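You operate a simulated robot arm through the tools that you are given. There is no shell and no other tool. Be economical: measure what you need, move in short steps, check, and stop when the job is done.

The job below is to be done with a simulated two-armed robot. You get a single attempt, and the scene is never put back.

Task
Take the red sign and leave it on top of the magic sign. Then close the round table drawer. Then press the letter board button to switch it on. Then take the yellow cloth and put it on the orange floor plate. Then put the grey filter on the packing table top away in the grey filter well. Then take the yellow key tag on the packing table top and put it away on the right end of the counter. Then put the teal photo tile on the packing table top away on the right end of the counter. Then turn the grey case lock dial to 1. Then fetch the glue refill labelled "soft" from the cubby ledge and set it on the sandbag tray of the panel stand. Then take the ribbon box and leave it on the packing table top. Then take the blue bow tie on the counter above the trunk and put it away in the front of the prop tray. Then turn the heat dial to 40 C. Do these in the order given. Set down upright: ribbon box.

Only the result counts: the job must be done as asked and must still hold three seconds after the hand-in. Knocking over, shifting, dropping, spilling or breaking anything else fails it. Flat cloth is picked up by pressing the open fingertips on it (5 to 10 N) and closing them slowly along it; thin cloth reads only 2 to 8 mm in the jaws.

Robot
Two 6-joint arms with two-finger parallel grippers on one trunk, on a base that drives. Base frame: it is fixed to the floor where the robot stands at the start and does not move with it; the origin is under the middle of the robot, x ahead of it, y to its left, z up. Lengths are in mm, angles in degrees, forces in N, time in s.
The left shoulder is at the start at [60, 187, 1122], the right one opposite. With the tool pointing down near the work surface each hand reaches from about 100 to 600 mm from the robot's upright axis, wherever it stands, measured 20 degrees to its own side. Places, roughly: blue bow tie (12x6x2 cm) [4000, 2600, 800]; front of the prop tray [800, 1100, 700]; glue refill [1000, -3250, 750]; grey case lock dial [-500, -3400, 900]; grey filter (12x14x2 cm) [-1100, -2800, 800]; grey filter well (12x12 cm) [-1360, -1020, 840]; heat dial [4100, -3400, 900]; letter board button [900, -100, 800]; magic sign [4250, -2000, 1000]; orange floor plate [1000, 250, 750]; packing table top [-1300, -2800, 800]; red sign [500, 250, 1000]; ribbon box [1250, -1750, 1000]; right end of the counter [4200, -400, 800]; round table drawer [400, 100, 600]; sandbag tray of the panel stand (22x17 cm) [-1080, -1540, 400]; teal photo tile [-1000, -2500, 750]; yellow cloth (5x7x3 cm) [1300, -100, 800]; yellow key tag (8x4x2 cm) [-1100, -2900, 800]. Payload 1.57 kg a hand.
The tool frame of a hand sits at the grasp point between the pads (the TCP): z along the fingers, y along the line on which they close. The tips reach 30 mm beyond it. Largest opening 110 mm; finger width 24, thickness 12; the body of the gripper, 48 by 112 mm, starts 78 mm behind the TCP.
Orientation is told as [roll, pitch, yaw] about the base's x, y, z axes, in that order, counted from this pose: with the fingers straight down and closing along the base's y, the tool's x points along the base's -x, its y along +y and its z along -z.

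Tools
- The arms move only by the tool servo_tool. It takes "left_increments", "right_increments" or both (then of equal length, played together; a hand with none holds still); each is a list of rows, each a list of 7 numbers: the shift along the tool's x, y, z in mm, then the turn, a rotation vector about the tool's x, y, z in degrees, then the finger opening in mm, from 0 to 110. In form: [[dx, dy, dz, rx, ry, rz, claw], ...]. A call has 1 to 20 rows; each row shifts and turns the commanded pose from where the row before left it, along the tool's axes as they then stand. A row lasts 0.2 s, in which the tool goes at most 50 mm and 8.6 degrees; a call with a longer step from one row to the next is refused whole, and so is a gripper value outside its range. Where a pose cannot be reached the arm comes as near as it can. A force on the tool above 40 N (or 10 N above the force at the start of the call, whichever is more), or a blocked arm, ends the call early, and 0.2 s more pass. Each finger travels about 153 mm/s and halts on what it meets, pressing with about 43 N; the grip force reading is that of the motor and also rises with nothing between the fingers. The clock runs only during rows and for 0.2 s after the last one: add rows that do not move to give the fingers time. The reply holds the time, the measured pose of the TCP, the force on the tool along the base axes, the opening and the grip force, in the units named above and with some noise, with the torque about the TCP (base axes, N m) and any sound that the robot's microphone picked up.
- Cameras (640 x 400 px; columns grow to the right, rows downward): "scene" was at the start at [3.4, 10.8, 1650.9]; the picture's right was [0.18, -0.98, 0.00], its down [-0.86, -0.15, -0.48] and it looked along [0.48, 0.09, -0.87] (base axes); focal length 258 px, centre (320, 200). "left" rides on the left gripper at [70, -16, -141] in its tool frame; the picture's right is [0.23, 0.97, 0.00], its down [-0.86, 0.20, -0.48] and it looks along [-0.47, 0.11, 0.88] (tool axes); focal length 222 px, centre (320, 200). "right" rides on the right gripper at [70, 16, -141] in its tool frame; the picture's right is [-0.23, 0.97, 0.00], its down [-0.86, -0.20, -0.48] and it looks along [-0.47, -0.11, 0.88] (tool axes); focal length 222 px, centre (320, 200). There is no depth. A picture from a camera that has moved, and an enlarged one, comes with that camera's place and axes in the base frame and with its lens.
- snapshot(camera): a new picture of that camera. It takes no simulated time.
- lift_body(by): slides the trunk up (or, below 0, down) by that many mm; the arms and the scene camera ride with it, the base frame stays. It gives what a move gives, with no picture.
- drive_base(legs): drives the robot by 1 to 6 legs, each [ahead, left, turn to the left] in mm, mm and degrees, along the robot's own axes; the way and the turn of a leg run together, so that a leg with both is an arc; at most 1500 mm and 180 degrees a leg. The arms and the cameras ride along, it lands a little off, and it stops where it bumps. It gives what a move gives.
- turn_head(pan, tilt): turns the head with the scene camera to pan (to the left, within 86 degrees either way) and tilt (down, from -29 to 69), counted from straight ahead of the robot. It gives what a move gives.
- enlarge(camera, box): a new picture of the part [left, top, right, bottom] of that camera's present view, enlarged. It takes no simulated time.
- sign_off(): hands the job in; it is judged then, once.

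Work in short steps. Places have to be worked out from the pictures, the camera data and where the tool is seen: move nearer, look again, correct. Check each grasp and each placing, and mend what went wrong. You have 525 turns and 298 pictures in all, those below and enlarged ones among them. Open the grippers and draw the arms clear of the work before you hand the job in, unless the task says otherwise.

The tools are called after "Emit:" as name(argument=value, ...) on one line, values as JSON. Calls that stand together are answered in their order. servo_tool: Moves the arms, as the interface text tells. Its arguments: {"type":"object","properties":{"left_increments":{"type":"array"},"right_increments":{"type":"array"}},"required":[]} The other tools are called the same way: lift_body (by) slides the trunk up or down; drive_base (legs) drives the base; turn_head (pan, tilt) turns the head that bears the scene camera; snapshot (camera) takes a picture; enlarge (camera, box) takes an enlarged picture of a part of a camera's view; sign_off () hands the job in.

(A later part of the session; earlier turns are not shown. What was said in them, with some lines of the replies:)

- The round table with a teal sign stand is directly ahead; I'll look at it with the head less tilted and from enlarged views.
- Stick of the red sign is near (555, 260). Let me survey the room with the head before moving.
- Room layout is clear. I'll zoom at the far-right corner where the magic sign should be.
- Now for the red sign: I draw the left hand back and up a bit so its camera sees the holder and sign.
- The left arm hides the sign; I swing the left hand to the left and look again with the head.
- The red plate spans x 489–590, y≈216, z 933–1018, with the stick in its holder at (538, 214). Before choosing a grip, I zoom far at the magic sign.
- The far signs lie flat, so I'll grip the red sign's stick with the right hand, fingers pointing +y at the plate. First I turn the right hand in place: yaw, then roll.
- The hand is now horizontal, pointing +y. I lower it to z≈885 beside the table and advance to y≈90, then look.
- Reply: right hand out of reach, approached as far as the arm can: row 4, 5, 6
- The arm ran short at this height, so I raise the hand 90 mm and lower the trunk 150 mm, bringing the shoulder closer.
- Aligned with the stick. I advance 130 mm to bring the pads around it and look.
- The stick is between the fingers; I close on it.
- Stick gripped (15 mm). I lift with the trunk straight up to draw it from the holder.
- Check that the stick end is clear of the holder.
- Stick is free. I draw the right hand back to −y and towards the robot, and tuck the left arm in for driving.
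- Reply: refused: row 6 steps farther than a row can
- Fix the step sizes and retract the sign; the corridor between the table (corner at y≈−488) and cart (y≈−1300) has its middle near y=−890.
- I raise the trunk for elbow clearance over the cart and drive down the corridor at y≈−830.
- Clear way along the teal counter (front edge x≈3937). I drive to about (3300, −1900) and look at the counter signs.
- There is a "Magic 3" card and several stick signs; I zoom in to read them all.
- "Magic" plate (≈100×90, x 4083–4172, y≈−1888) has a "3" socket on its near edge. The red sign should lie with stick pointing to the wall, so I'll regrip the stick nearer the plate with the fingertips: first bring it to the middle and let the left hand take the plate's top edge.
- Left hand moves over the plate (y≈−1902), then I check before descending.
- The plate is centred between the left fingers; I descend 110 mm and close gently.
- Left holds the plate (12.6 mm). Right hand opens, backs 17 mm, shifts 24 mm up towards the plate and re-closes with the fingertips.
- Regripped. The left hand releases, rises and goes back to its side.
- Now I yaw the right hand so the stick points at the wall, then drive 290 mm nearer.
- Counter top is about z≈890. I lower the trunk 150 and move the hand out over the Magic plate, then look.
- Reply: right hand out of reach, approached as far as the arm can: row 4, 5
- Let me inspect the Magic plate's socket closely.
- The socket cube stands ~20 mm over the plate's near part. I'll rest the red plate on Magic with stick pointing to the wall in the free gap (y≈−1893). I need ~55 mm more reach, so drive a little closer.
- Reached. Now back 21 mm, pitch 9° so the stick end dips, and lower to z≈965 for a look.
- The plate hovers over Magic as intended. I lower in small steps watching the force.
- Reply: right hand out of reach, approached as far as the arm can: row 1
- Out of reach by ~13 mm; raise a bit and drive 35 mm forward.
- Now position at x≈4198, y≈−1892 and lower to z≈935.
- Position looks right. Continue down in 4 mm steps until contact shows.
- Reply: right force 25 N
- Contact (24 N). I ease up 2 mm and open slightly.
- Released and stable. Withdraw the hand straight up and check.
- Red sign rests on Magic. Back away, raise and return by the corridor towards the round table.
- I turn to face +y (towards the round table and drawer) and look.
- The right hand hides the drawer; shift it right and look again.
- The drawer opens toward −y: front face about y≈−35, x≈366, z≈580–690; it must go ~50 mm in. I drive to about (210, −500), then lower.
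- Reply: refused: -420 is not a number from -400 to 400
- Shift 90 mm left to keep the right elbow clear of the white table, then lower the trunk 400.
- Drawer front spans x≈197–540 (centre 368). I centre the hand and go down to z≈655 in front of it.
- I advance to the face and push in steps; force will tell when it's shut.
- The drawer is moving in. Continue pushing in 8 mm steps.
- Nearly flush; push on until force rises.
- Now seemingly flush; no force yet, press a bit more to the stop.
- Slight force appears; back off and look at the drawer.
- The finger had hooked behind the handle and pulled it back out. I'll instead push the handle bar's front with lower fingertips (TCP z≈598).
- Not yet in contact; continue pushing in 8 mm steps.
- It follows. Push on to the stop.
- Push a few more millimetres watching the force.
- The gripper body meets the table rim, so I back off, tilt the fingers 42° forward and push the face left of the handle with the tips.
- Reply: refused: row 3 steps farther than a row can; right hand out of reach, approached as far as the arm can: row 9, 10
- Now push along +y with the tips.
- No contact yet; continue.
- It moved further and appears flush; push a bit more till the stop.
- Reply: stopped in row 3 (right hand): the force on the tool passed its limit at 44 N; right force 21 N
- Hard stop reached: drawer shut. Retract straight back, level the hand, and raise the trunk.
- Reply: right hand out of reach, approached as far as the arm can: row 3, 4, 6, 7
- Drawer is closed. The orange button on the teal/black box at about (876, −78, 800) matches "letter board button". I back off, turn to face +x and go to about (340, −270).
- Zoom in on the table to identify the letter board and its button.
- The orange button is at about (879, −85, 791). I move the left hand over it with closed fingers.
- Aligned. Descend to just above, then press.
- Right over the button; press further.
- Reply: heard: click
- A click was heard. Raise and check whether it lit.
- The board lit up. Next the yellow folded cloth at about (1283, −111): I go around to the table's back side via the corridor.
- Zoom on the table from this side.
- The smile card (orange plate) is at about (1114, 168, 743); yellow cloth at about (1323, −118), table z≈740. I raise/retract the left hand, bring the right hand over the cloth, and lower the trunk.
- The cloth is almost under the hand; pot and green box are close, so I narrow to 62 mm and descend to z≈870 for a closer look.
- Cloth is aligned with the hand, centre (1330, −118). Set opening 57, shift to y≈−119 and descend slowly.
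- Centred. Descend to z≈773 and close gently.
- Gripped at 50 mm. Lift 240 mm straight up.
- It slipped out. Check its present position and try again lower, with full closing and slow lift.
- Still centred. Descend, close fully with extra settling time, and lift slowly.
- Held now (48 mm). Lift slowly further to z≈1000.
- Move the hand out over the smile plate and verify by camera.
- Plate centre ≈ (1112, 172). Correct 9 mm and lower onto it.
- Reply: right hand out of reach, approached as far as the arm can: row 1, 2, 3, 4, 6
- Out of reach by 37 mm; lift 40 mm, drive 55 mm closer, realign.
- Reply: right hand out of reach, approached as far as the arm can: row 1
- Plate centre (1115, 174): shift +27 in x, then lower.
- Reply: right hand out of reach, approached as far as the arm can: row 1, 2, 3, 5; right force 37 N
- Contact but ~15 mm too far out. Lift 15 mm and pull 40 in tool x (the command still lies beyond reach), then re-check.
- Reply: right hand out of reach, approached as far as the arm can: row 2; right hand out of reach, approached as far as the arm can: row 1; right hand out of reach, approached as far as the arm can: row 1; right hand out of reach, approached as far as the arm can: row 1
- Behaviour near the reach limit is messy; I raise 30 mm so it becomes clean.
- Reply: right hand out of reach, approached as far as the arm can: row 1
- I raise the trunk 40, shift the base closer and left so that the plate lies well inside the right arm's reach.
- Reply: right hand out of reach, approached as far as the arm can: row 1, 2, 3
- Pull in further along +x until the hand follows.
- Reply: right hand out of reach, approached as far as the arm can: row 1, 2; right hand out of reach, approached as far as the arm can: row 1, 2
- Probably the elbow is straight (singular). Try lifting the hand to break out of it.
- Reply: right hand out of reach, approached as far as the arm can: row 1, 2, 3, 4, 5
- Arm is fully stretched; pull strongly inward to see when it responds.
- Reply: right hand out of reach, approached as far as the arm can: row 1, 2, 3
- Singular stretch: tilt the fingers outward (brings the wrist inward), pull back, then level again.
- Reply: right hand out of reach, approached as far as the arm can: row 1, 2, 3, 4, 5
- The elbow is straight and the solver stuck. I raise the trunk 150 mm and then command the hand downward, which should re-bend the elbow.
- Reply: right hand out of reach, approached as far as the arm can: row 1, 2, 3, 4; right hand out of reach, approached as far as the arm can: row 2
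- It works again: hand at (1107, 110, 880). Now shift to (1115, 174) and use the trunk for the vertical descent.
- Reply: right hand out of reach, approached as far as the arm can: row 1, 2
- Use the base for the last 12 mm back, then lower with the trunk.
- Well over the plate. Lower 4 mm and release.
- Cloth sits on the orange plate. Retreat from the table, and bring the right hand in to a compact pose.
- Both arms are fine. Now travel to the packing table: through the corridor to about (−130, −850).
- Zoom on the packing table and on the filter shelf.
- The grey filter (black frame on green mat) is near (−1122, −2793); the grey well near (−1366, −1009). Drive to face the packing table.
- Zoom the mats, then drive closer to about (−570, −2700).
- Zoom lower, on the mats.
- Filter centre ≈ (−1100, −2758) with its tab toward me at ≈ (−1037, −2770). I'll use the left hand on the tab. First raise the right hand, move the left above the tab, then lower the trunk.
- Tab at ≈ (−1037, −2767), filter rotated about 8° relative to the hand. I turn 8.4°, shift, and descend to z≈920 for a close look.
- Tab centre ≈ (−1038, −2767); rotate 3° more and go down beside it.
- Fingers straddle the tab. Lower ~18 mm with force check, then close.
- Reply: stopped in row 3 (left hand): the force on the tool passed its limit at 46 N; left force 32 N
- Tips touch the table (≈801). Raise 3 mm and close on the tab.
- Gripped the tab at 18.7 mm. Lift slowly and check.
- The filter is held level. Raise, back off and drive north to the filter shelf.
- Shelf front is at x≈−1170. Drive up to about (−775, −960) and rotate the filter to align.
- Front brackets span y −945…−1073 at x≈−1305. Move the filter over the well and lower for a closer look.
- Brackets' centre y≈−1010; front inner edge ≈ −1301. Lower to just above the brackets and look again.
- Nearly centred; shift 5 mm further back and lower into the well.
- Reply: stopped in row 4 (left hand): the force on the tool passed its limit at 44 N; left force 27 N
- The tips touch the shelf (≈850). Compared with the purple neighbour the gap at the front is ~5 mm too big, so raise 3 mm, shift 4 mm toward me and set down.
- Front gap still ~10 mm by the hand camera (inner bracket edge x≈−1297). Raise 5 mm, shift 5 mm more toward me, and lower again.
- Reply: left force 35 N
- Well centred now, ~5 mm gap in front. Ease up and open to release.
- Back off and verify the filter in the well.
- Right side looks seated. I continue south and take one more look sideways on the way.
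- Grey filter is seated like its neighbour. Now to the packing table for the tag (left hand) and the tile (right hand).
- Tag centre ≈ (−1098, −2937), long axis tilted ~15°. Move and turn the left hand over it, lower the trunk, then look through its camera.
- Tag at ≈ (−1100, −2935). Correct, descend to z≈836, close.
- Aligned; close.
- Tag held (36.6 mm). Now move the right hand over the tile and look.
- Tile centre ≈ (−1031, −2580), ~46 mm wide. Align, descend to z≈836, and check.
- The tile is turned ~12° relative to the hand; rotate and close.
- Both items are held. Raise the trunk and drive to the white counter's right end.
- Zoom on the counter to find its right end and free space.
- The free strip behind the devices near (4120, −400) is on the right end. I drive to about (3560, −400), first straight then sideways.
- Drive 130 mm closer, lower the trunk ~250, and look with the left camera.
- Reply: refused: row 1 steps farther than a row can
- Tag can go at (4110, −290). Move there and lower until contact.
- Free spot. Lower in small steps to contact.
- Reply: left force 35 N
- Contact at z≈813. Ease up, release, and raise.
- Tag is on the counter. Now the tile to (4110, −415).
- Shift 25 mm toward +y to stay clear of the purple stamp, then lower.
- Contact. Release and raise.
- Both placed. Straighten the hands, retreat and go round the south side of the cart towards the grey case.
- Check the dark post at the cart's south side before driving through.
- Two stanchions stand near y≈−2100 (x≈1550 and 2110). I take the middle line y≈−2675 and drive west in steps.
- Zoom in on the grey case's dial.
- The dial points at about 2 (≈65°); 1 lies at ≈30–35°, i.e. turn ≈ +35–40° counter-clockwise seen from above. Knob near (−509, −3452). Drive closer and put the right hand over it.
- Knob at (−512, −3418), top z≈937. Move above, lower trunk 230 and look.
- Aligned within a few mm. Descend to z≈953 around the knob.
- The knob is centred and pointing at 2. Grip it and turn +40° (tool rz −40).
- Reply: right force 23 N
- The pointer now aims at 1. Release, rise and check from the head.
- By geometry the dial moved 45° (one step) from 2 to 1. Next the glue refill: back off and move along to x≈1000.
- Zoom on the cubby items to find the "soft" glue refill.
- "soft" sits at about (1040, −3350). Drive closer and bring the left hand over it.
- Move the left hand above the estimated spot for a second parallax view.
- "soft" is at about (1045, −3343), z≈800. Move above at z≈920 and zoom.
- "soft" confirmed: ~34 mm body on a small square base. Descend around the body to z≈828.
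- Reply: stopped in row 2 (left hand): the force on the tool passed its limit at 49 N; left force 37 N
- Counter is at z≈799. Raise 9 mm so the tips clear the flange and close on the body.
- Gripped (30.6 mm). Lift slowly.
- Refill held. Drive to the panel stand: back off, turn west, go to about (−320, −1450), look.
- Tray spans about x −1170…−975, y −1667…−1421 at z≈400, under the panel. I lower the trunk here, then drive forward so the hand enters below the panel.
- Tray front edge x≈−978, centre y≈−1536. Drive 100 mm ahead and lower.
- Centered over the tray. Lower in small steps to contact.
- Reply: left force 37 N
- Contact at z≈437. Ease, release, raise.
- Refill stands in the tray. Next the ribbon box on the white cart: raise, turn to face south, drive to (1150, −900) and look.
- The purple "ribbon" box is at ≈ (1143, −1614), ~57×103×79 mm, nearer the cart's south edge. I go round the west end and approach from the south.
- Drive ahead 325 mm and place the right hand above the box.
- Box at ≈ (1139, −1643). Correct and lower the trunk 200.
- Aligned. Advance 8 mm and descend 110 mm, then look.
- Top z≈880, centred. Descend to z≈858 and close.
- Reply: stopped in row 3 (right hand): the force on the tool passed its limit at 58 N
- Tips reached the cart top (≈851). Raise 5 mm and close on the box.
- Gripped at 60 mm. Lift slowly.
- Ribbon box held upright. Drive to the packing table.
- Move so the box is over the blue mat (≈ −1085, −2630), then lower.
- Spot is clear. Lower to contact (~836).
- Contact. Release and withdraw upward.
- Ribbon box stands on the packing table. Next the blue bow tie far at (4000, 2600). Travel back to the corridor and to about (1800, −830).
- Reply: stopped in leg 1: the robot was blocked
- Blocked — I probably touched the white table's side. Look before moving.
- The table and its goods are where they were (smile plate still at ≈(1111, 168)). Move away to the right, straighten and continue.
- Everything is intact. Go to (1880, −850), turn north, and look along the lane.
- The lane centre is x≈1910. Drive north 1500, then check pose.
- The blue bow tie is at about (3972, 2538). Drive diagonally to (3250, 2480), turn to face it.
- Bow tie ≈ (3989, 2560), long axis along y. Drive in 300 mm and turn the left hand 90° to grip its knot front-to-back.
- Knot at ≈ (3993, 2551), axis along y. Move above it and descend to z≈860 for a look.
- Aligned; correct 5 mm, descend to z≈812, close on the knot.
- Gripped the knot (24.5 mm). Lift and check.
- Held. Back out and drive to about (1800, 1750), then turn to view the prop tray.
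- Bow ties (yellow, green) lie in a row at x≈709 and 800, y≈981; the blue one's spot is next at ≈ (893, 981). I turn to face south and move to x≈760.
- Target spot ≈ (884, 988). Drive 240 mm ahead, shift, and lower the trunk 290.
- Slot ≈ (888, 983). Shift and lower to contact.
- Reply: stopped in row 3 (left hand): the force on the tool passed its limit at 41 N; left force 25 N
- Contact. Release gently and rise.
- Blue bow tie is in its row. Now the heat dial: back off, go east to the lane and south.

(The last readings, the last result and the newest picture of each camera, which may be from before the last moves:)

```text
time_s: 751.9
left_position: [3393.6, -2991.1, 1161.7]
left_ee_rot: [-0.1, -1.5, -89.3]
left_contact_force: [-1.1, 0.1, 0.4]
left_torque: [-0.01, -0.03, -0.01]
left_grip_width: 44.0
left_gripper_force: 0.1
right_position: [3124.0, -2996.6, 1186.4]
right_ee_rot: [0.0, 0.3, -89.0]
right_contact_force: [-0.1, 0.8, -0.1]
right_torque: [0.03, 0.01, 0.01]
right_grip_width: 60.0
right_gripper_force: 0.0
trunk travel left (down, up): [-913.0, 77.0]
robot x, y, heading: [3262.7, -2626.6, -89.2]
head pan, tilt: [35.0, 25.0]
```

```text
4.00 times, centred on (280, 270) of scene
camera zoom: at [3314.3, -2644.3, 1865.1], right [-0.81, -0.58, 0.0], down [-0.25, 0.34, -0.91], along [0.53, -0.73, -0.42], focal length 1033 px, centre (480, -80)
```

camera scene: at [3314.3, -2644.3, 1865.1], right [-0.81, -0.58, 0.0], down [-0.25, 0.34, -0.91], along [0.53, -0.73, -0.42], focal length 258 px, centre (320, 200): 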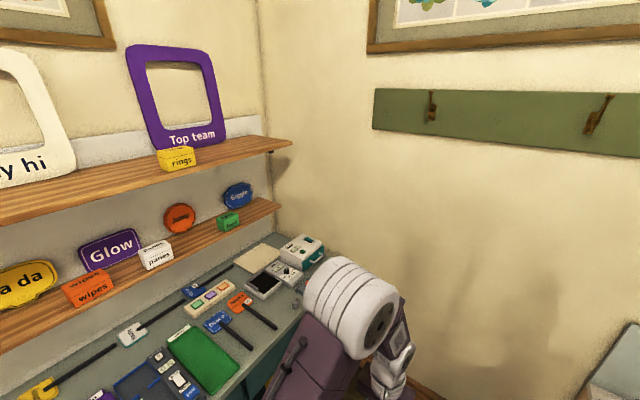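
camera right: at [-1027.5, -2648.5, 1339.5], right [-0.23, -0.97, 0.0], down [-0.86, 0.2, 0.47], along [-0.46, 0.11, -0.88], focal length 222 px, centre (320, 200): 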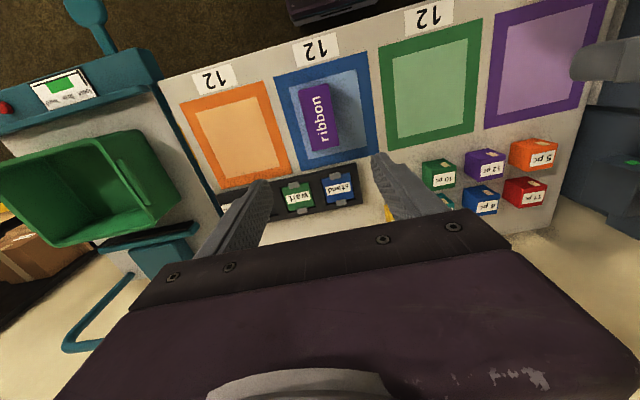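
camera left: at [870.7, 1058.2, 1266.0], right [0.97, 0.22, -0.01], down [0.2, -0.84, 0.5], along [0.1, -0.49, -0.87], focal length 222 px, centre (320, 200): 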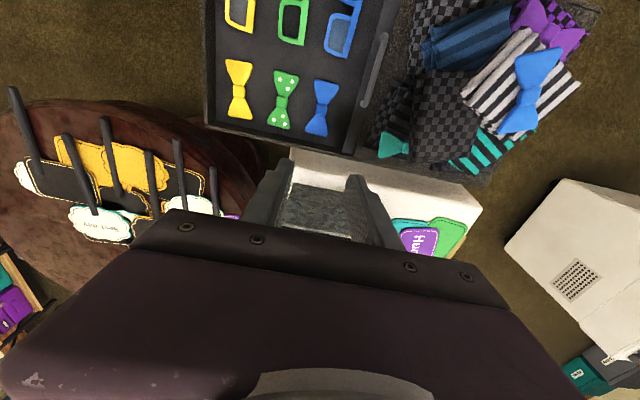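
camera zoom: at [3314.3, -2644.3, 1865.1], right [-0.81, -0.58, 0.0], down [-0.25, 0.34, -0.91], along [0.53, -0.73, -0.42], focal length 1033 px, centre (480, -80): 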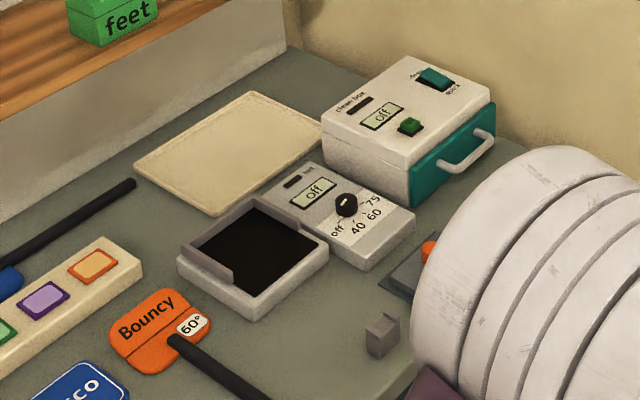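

Heat dial (off/40/60/75) at ≈ (4104, −3425). Turn to face +x and approach at about (3600, −3150), using the right hand.

Emit:
drive_base(legs=[[0, 0, 89], [0, -510, 0], [340, 0, 0]])

Emit:
turn_head(pan=-20, tilt=45)

Emit:
snapshot(camera="scene")

```text
time_s: 760.5
left_position: [3964.5, -3004.0, 1162.8]
left_ee_rot: [-0.3, -1.7, 0.9]
left_contact_force: [-0.7, 0.0, -0.1]
left_torque: [0.0, -0.01, 0.01]
left_grip_width: 44.1
left_gripper_force: 0.1
right_position: [3974.5, -3272.1, 1188.4]
right_ee_rot: [-0.1, 0.3, 1.2]
right_contact_force: [-0.2, 0.7, 0.7]
right_torque: [0.01, -0.04, -0.03]
right_grip_width: 59.9
right_gripper_force: 0.1
trunk travel left (down, up): [-913.0, 77.0]
robot x, y, heading: [3607.5, -3133.2, 1.0]
head pan, tilt: [35.0, 25.0]
```

```text
time_s: 761.7
left_position: [3968.3, -3002.6, 1163.1]
left_ee_rot: [-0.2, -1.6, 0.9]
left_contact_force: [-0.6, -0.4, -0.8]
left_torque: [-0.01, 0.0, -0.03]
left_grip_width: 43.9
left_gripper_force: 0.1
right_position: [3977.0, -3270.7, 1187.5]
right_ee_rot: [-0.2, 0.3, 1.2]
right_contact_force: [-0.2, 0.6, -0.2]
right_torque: [0.01, -0.02, -0.01]
right_grip_width: 60.0
right_gripper_force: 0.1
trunk travel left (down, up): [-913.0, 77.0]
robot x, y, heading: [3606.9, -3136.0, 1.3]
head pan, tilt: [-20.0, 45.0]
```

```text
68 pictures are left
camera scene: at [3622.5, -3163.3, 1834.6], right [-0.32, -0.95, 0.0], down [-0.67, 0.23, -0.71], along [0.67, -0.23, -0.71], focal length 258 px, centre (320, 200)
```

scene: 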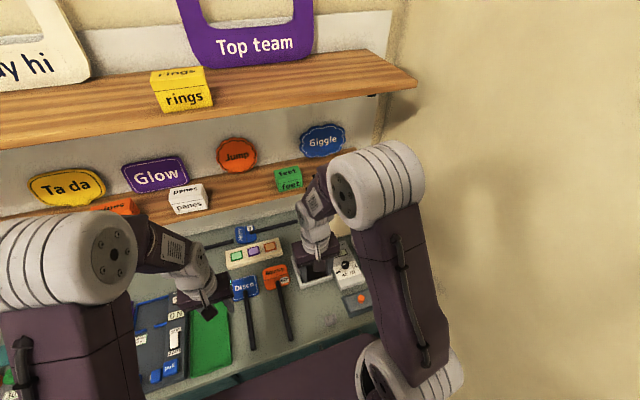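

Emit:
enlarge(camera="scene", box=[325, 250, 373, 290])

```text
10.00 times, centred on (349, 270) of scene
camera zoom: at [3622.5, -3163.3, 1834.6], right [-0.32, -0.95, 0.0], down [-0.67, 0.23, -0.71], along [0.67, -0.23, -0.71], focal length 2582 px, centre (30, -500)
```

zoom: 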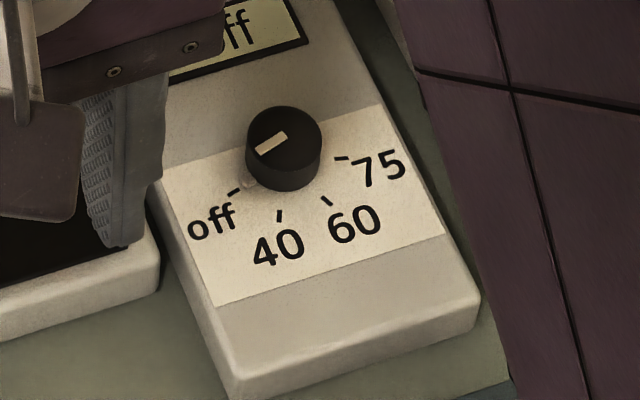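

Ticks show 50° spacing: "off"→"40" needs +50° (counter-clockwise from above). Knob at ≈ (4102, −3433). Move the right hand above with a −26° pre-turn, then lower.

Emit:
servo_tool(right_increments=[[-24, -33, 0, 0, 0, 0, 54], [-24, -33, 0, 0, 0, 0, 54], [-24, -33, 0, 0, 0, 0, 54], [-24, -33, 0, 0, 0, 0, 54], [-25, -32, 0, 0, 0, 0, 54], [0, 0, 0, 0, 0, 8.5, 54], [0, 0, 0, 0, 0, 8.5, 54], [0, 0, 0, 0, 0, 8.5, 54]])

Emit:
lift_body(by=-160)

Emit:
snapshot(camera="right")

```text
time_s: 763.5
left_position: [3968.2, -3003.9, 1162.5]
left_ee_rot: [-0.2, -1.6, 1.1]
left_contact_force: [0.5, 0.6, -0.1]
left_torque: [0.0, 0.01, -0.01]
left_grip_width: 43.8
left_gripper_force: 0.1
right_position: [4103.2, -3434.4, 1186.6]
right_ee_rot: [-0.2, 0.3, -24.4]
right_contact_force: [0.5, 0.3, -0.7]
right_torque: [0.04, -0.02, 0.01]
right_grip_width: 53.8
right_gripper_force: 0.0
trunk travel left (down, up): [-913.0, 77.0]
robot x, y, heading: [3604.6, -3134.6, 1.2]
head pan, tilt: [-20.0, 45.0]
```

```text
time_s: 765.4
left_position: [3968.7, -3002.2, 1002.5]
left_ee_rot: [-0.3, -1.5, 1.0]
left_contact_force: [-1.1, -0.1, 0.3]
left_torque: [0.0, 0.01, 0.0]
left_grip_width: 43.9
left_gripper_force: 0.1
right_position: [4102.1, -3434.2, 1026.9]
right_ee_rot: [-0.3, 0.3, -24.3]
right_contact_force: [0.2, -0.2, 0.9]
right_torque: [0.03, -0.02, 0.01]
right_grip_width: 53.8
right_gripper_force: 0.0
trunk travel left (down, up): [-753.0, 237.0]
robot x, y, heading: [3607.1, -3134.5, 1.1]
head pan, tilt: [-20.0, 45.0]
```

```text
66 pictures are left
camera right: at [4045.9, -3389.5, 1169.7], right [0.61, 0.79, -0.01], down [0.7, -0.53, 0.48], along [0.37, -0.29, -0.88], focal length 222 px, centre (320, 200)
```

right: 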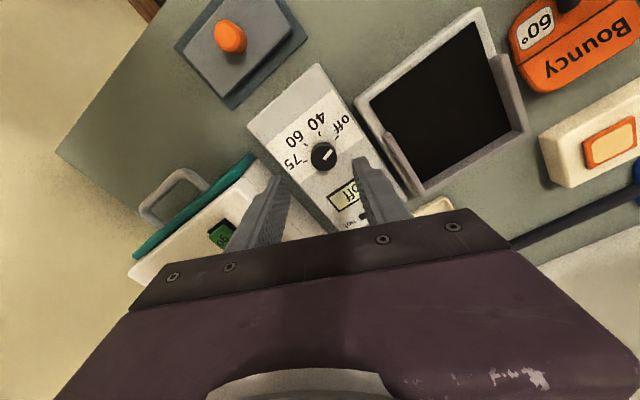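

Knob centred. Descend in two stages to z≈956.

Emit:
servo_tool(right_increments=[[-2, 3, 30, 0, 0, 0, 50], [0, 0, 25, 0, 0, 0, 50], [0, 0, 10, 0, 0, 0, 50]])

Emit:
enlarge(camera="right", box=[220, 90, 420, 240])

```text
time_s: 766.2
left_position: [3968.2, -3002.5, 1001.6]
left_ee_rot: [-0.2, -1.4, 1.1]
left_contact_force: [-0.1, -0.2, 0.1]
left_torque: [-0.01, -0.03, 0.03]
left_grip_width: 44.0
left_gripper_force: 0.0
right_position: [4105.1, -3433.1, 961.2]
right_ee_rot: [-0.4, 0.3, -24.3]
right_contact_force: [0.6, 0.4, -0.7]
right_torque: [0.0, 0.03, -0.03]
right_grip_width: 50.0
right_gripper_force: 0.1
trunk travel left (down, up): [-753.0, 237.0]
robot x, y, heading: [3607.3, -3133.4, 1.3]
head pan, tilt: [-20.0, 45.0]
```

```text
2.67 times, centred on (320, 165) of right
camera zoom: at [4049.5, -3388.2, 1104.0], right [0.61, 0.79, -0.01], down [0.7, -0.53, 0.48], along [0.37, -0.29, -0.88], focal length 592 px, centre (320, 293)
```

zoom: 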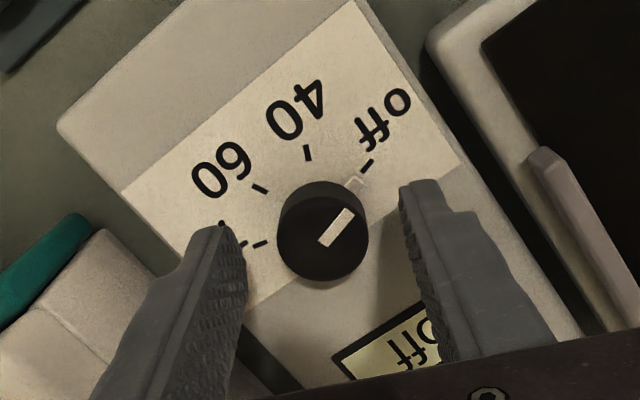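

Good. Lower 5 mm, grip and turn +50°.

Emit:
servo_tool(right_increments=[[2, 0, 5, 0, 0, 0, 50], [0, 0, 0, 0, 0, 0, 40], [0, 0, 0, 0, 0, 0, 25], [0, 0, 0, 0, 0, 0, 10], [0, 0, 0, 0, 0, 0, 10], [0, 0, 0, 0, 0, -8.4, 10], [0, 0, 0, 0, 0, -8.4, 10], [0, 0, 0, 0, 0, -8.4, 10], [0, 0, 0, 0, 0, -8.4, 10], [0, 0, 0, 0, 0, -8.4, 10], [0, 0, 0, 0, 0, -8, 10], [0, 0, 0, 0, 0, 0, 10]])

Emit:
enlarge(camera="right", box=[220, 90, 420, 240])

```text
time_s: 768.8
left_position: [3968.8, -3009.3, 1002.6]
left_ee_rot: [0.2, -1.5, 0.8]
left_contact_force: [-0.3, -1.1, -0.4]
left_torque: [0.03, 0.03, -0.01]
left_grip_width: 43.9
left_gripper_force: 0.0
right_position: [4102.7, -3437.8, 956.9]
right_ee_rot: [0.2, 0.3, 25.9]
right_contact_force: [4.7, -36.0, 6.8]
right_torque: [-1.16, -0.16, -0.23]
right_grip_width: 28.3
right_gripper_force: 38.6
trunk travel left (down, up): [-753.0, 237.0]
robot x, y, heading: [3608.5, -3134.1, 1.0]
head pan, tilt: [-20.0, 45.0]
```

```text
2.67 times, centred on (320, 165) of right
camera zoom: at [4034.3, -3453.2, 1098.7], right [-0.22, 0.98, 0.0], down [0.86, 0.19, 0.48], along [0.46, 0.11, -0.88], focal length 592 px, centre (320, 293)
```

zoom: 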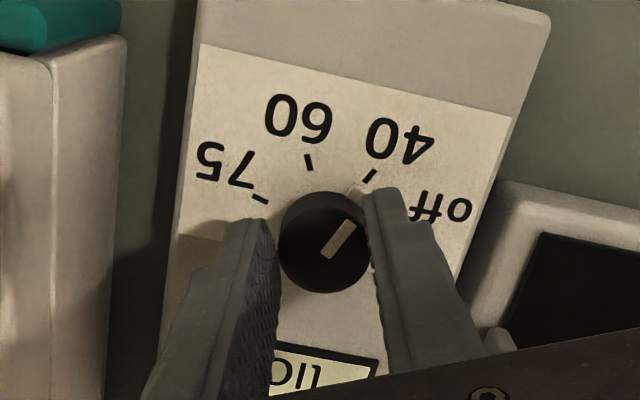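

The pointer lines up with the 40 tick. Release, rise and inspect.

Emit:
servo_tool(right_increments=[[0, 0, 0, 0, 0, 0, 34], [0, 0, 0, 0, 0, 0, 50], [0, 0, 0, 0, 0, 0, 50], [0, 0, -20, 0, 0, 0, 50], [0, 0, -40, 0, 0, 0, 50], [0, 0, -30, 0, 0, 0, 50]])

Emit:
enlarge(camera="right", box=[220, 90, 420, 240])

```text
time_s: 770.2
left_position: [3970.2, -3002.7, 1002.1]
left_ee_rot: [-0.2, -1.5, 1.0]
left_contact_force: [-0.3, -0.2, -0.1]
left_torque: [0.01, -0.01, 0.01]
left_grip_width: 44.1
left_gripper_force: 0.1
right_position: [4101.7, -3431.1, 1046.8]
right_ee_rot: [0.0, 0.4, 25.8]
right_contact_force: [-0.3, 0.4, 0.4]
right_torque: [0.01, 0.03, -0.01]
right_grip_width: 50.1
right_gripper_force: 0.1
trunk travel left (down, up): [-753.0, 237.0]
robot x, y, heading: [3609.5, -3135.1, 1.3]
head pan, tilt: [-20.0, 45.0]
```

```text
2.67 times, centred on (320, 165) of right
camera zoom: at [4034.1, -3445.1, 1191.5], right [-0.22, 0.98, 0.0], down [0.86, 0.19, 0.47], along [0.46, 0.1, -0.88], focal length 592 px, centre (320, 293)
```

zoom: 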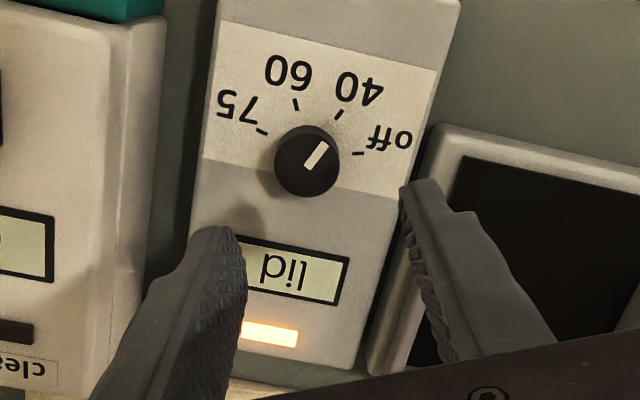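

Dial is at 40 (display "lid", indicator lit). Raise, draw the arms in and back away; then check the red sign once more.

Emit:
lift_body(by=200)

Emit:
servo_tool(right_increments=[[40, 0, 0, 0, 0, 8, 60], [40, 0, 0, 0, 0, 8, 60], [40, 0, 0, 0, 0, 8, 60]])

Emit:
drive_base(legs=[[-330, 0, 0], [0, 900, 0]])

Emit:
turn_head(pan=20, tilt=35)

Emit:
snapshot(camera="scene")

```text
time_s: 772.3
left_position: [3967.6, -3004.2, 1201.2]
left_ee_rot: [-0.1, -1.5, 1.1]
left_contact_force: [0.2, 0.7, 0.2]
left_torque: [0.01, -0.02, 0.01]
left_grip_width: 43.8
left_gripper_force: 0.0
right_position: [4102.9, -3430.8, 1247.1]
right_ee_rot: [0.1, 0.3, 25.7]
right_contact_force: [0.3, -0.2, 0.0]
right_torque: [0.02, 0.01, 0.0]
right_grip_width: 50.0
right_gripper_force: 0.0
trunk travel left (down, up): [-953.0, 37.0]
robot x, y, heading: [3606.1, -3136.7, 1.2]
head pan, tilt: [-20.0, 45.0]
```

```text
time_s: 773.1
left_position: [3967.1, -3002.5, 1202.1]
left_ee_rot: [-0.2, -1.6, 0.9]
left_contact_force: [-0.1, 0.3, 0.7]
left_torque: [0.0, -0.01, 0.01]
left_grip_width: 44.0
left_gripper_force: 0.1
right_position: [3988.6, -3467.3, 1247.1]
right_ee_rot: [-0.2, 0.3, 1.6]
right_contact_force: [0.0, -0.6, -0.6]
right_torque: [0.01, -0.01, 0.01]
right_grip_width: 60.1
right_gripper_force: 0.1
trunk travel left (down, up): [-953.0, 37.0]
robot x, y, heading: [3607.3, -3132.1, 1.2]
head pan, tilt: [-20.0, 45.0]
```

```text
time_s: 779.6
left_position: [3627.7, -2122.2, 1201.6]
left_ee_rot: [-0.3, -1.5, 0.1]
left_contact_force: [-0.6, 0.3, 0.4]
left_torque: [0.01, 0.0, 0.04]
left_grip_width: 43.9
left_gripper_force: 0.1
right_position: [3642.6, -2586.7, 1247.7]
right_ee_rot: [-0.1, 0.5, 0.8]
right_contact_force: [-0.2, -0.4, 0.0]
right_torque: [0.04, -0.02, 0.0]
right_grip_width: 60.1
right_gripper_force: 0.0
trunk travel left (down, up): [-953.0, 37.0]
robot x, y, heading: [3261.2, -2247.2, 0.5]
head pan, tilt: [-20.0, 45.0]
```

```text
time_s: 780.7
left_position: [3627.6, -2122.6, 1202.4]
left_ee_rot: [-0.2, -1.5, 0.2]
left_contact_force: [0.1, 0.3, -0.6]
left_torque: [-0.01, 0.0, -0.01]
left_grip_width: 44.0
left_gripper_force: 0.1
right_position: [3642.9, -2586.3, 1246.8]
right_ee_rot: [-0.1, 0.5, 0.9]
right_contact_force: [0.6, -0.1, 0.0]
right_torque: [0.03, 0.05, -0.01]
right_grip_width: 60.1
right_gripper_force: 0.1
trunk travel left (down, up): [-953.0, 37.0]
robot x, y, heading: [3264.5, -2250.3, 0.7]
head pan, tilt: [20.0, 35.0]
```

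```text
62 pictures are left
camera scene: at [3286.6, -2219.1, 1889.4], right [0.35, -0.94, 0.0], down [-0.54, -0.2, -0.82], along [0.77, 0.28, -0.57], focal length 258 px, centre (320, 200)
```

scene: 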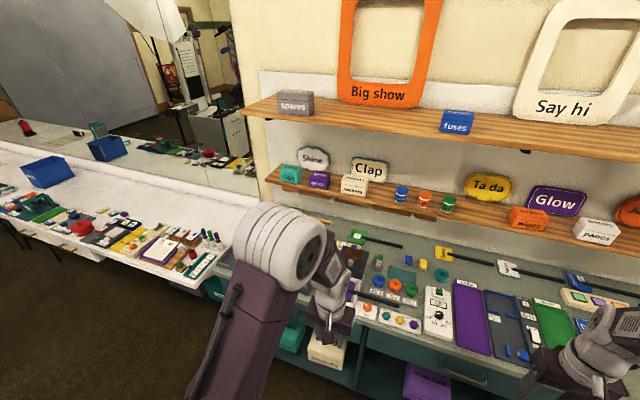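

Emit:
drive_base(legs=[[-150, 500, 0]])

Emit:
turn_head(pan=-8, tilt=35)

Emit:
enlarge(camera="scene", box=[240, 170, 400, 270])

```text
time_s: 783.8
left_position: [3470.9, -1620.9, 1202.4]
left_ee_rot: [-0.1, -1.4, 0.7]
left_contact_force: [0.3, -0.2, 0.5]
left_torque: [0.0, 0.01, -0.03]
left_grip_width: 44.1
left_gripper_force: 0.0
right_position: [3489.8, -2085.9, 1245.6]
right_ee_rot: [0.0, 0.4, 1.4]
right_contact_force: [0.3, 0.0, -1.2]
right_torque: [0.04, 0.0, -0.01]
right_grip_width: 59.8
right_gripper_force: 0.0
trunk travel left (down, up): [-953.0, 37.0]
robot x, y, heading: [3104.3, -1749.0, 0.7]
head pan, tilt: [20.0, 35.0]
```

```text
time_s: 784.7
left_position: [3469.6, -1618.4, 1201.9]
left_ee_rot: [-0.3, -1.6, 0.7]
left_contact_force: [-0.2, 0.7, -0.2]
left_torque: [0.0, 0.01, 0.01]
left_grip_width: 44.1
left_gripper_force: 0.0
right_position: [3489.0, -2083.1, 1248.4]
right_ee_rot: [-0.3, 0.4, 1.5]
right_contact_force: [0.1, 0.2, -0.3]
right_torque: [0.01, 0.04, -0.01]
right_grip_width: 60.5
right_gripper_force: 0.1
trunk travel left (down, up): [-953.0, 37.0]
robot x, y, heading: [3106.0, -1751.1, 0.7]
head pan, tilt: [-8.0, 35.0]
```

```text
4.00 times, centred on (320, 220) of scene
camera zoom: at [3134.5, -1761.3, 1889.4], right [-0.12, -0.99, 0.0], down [-0.57, 0.07, -0.82], along [0.81, -0.1, -0.57], focal length 1033 px, centre (320, 120)
```

zoom: 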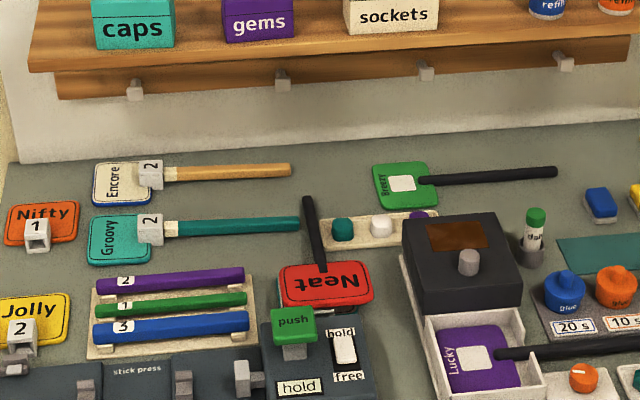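

The red sign lies on Magic, everything else undisturbed, arms clear and grippers open. Hand in.

Emit:
sign_off()

```text
The job is handed in.
```

All twelve steps were carried out in the order given and the job has been handed in. Three things the pictures could not settle:
- I took the orange "smile" card to be the orange floor plate.
- The red sign's plate lies over the Magic sign with its stick pointing to the wall, and the stick end probably rests on the counter.
- I bumped the white table once while driving; nothing on it looked moved.
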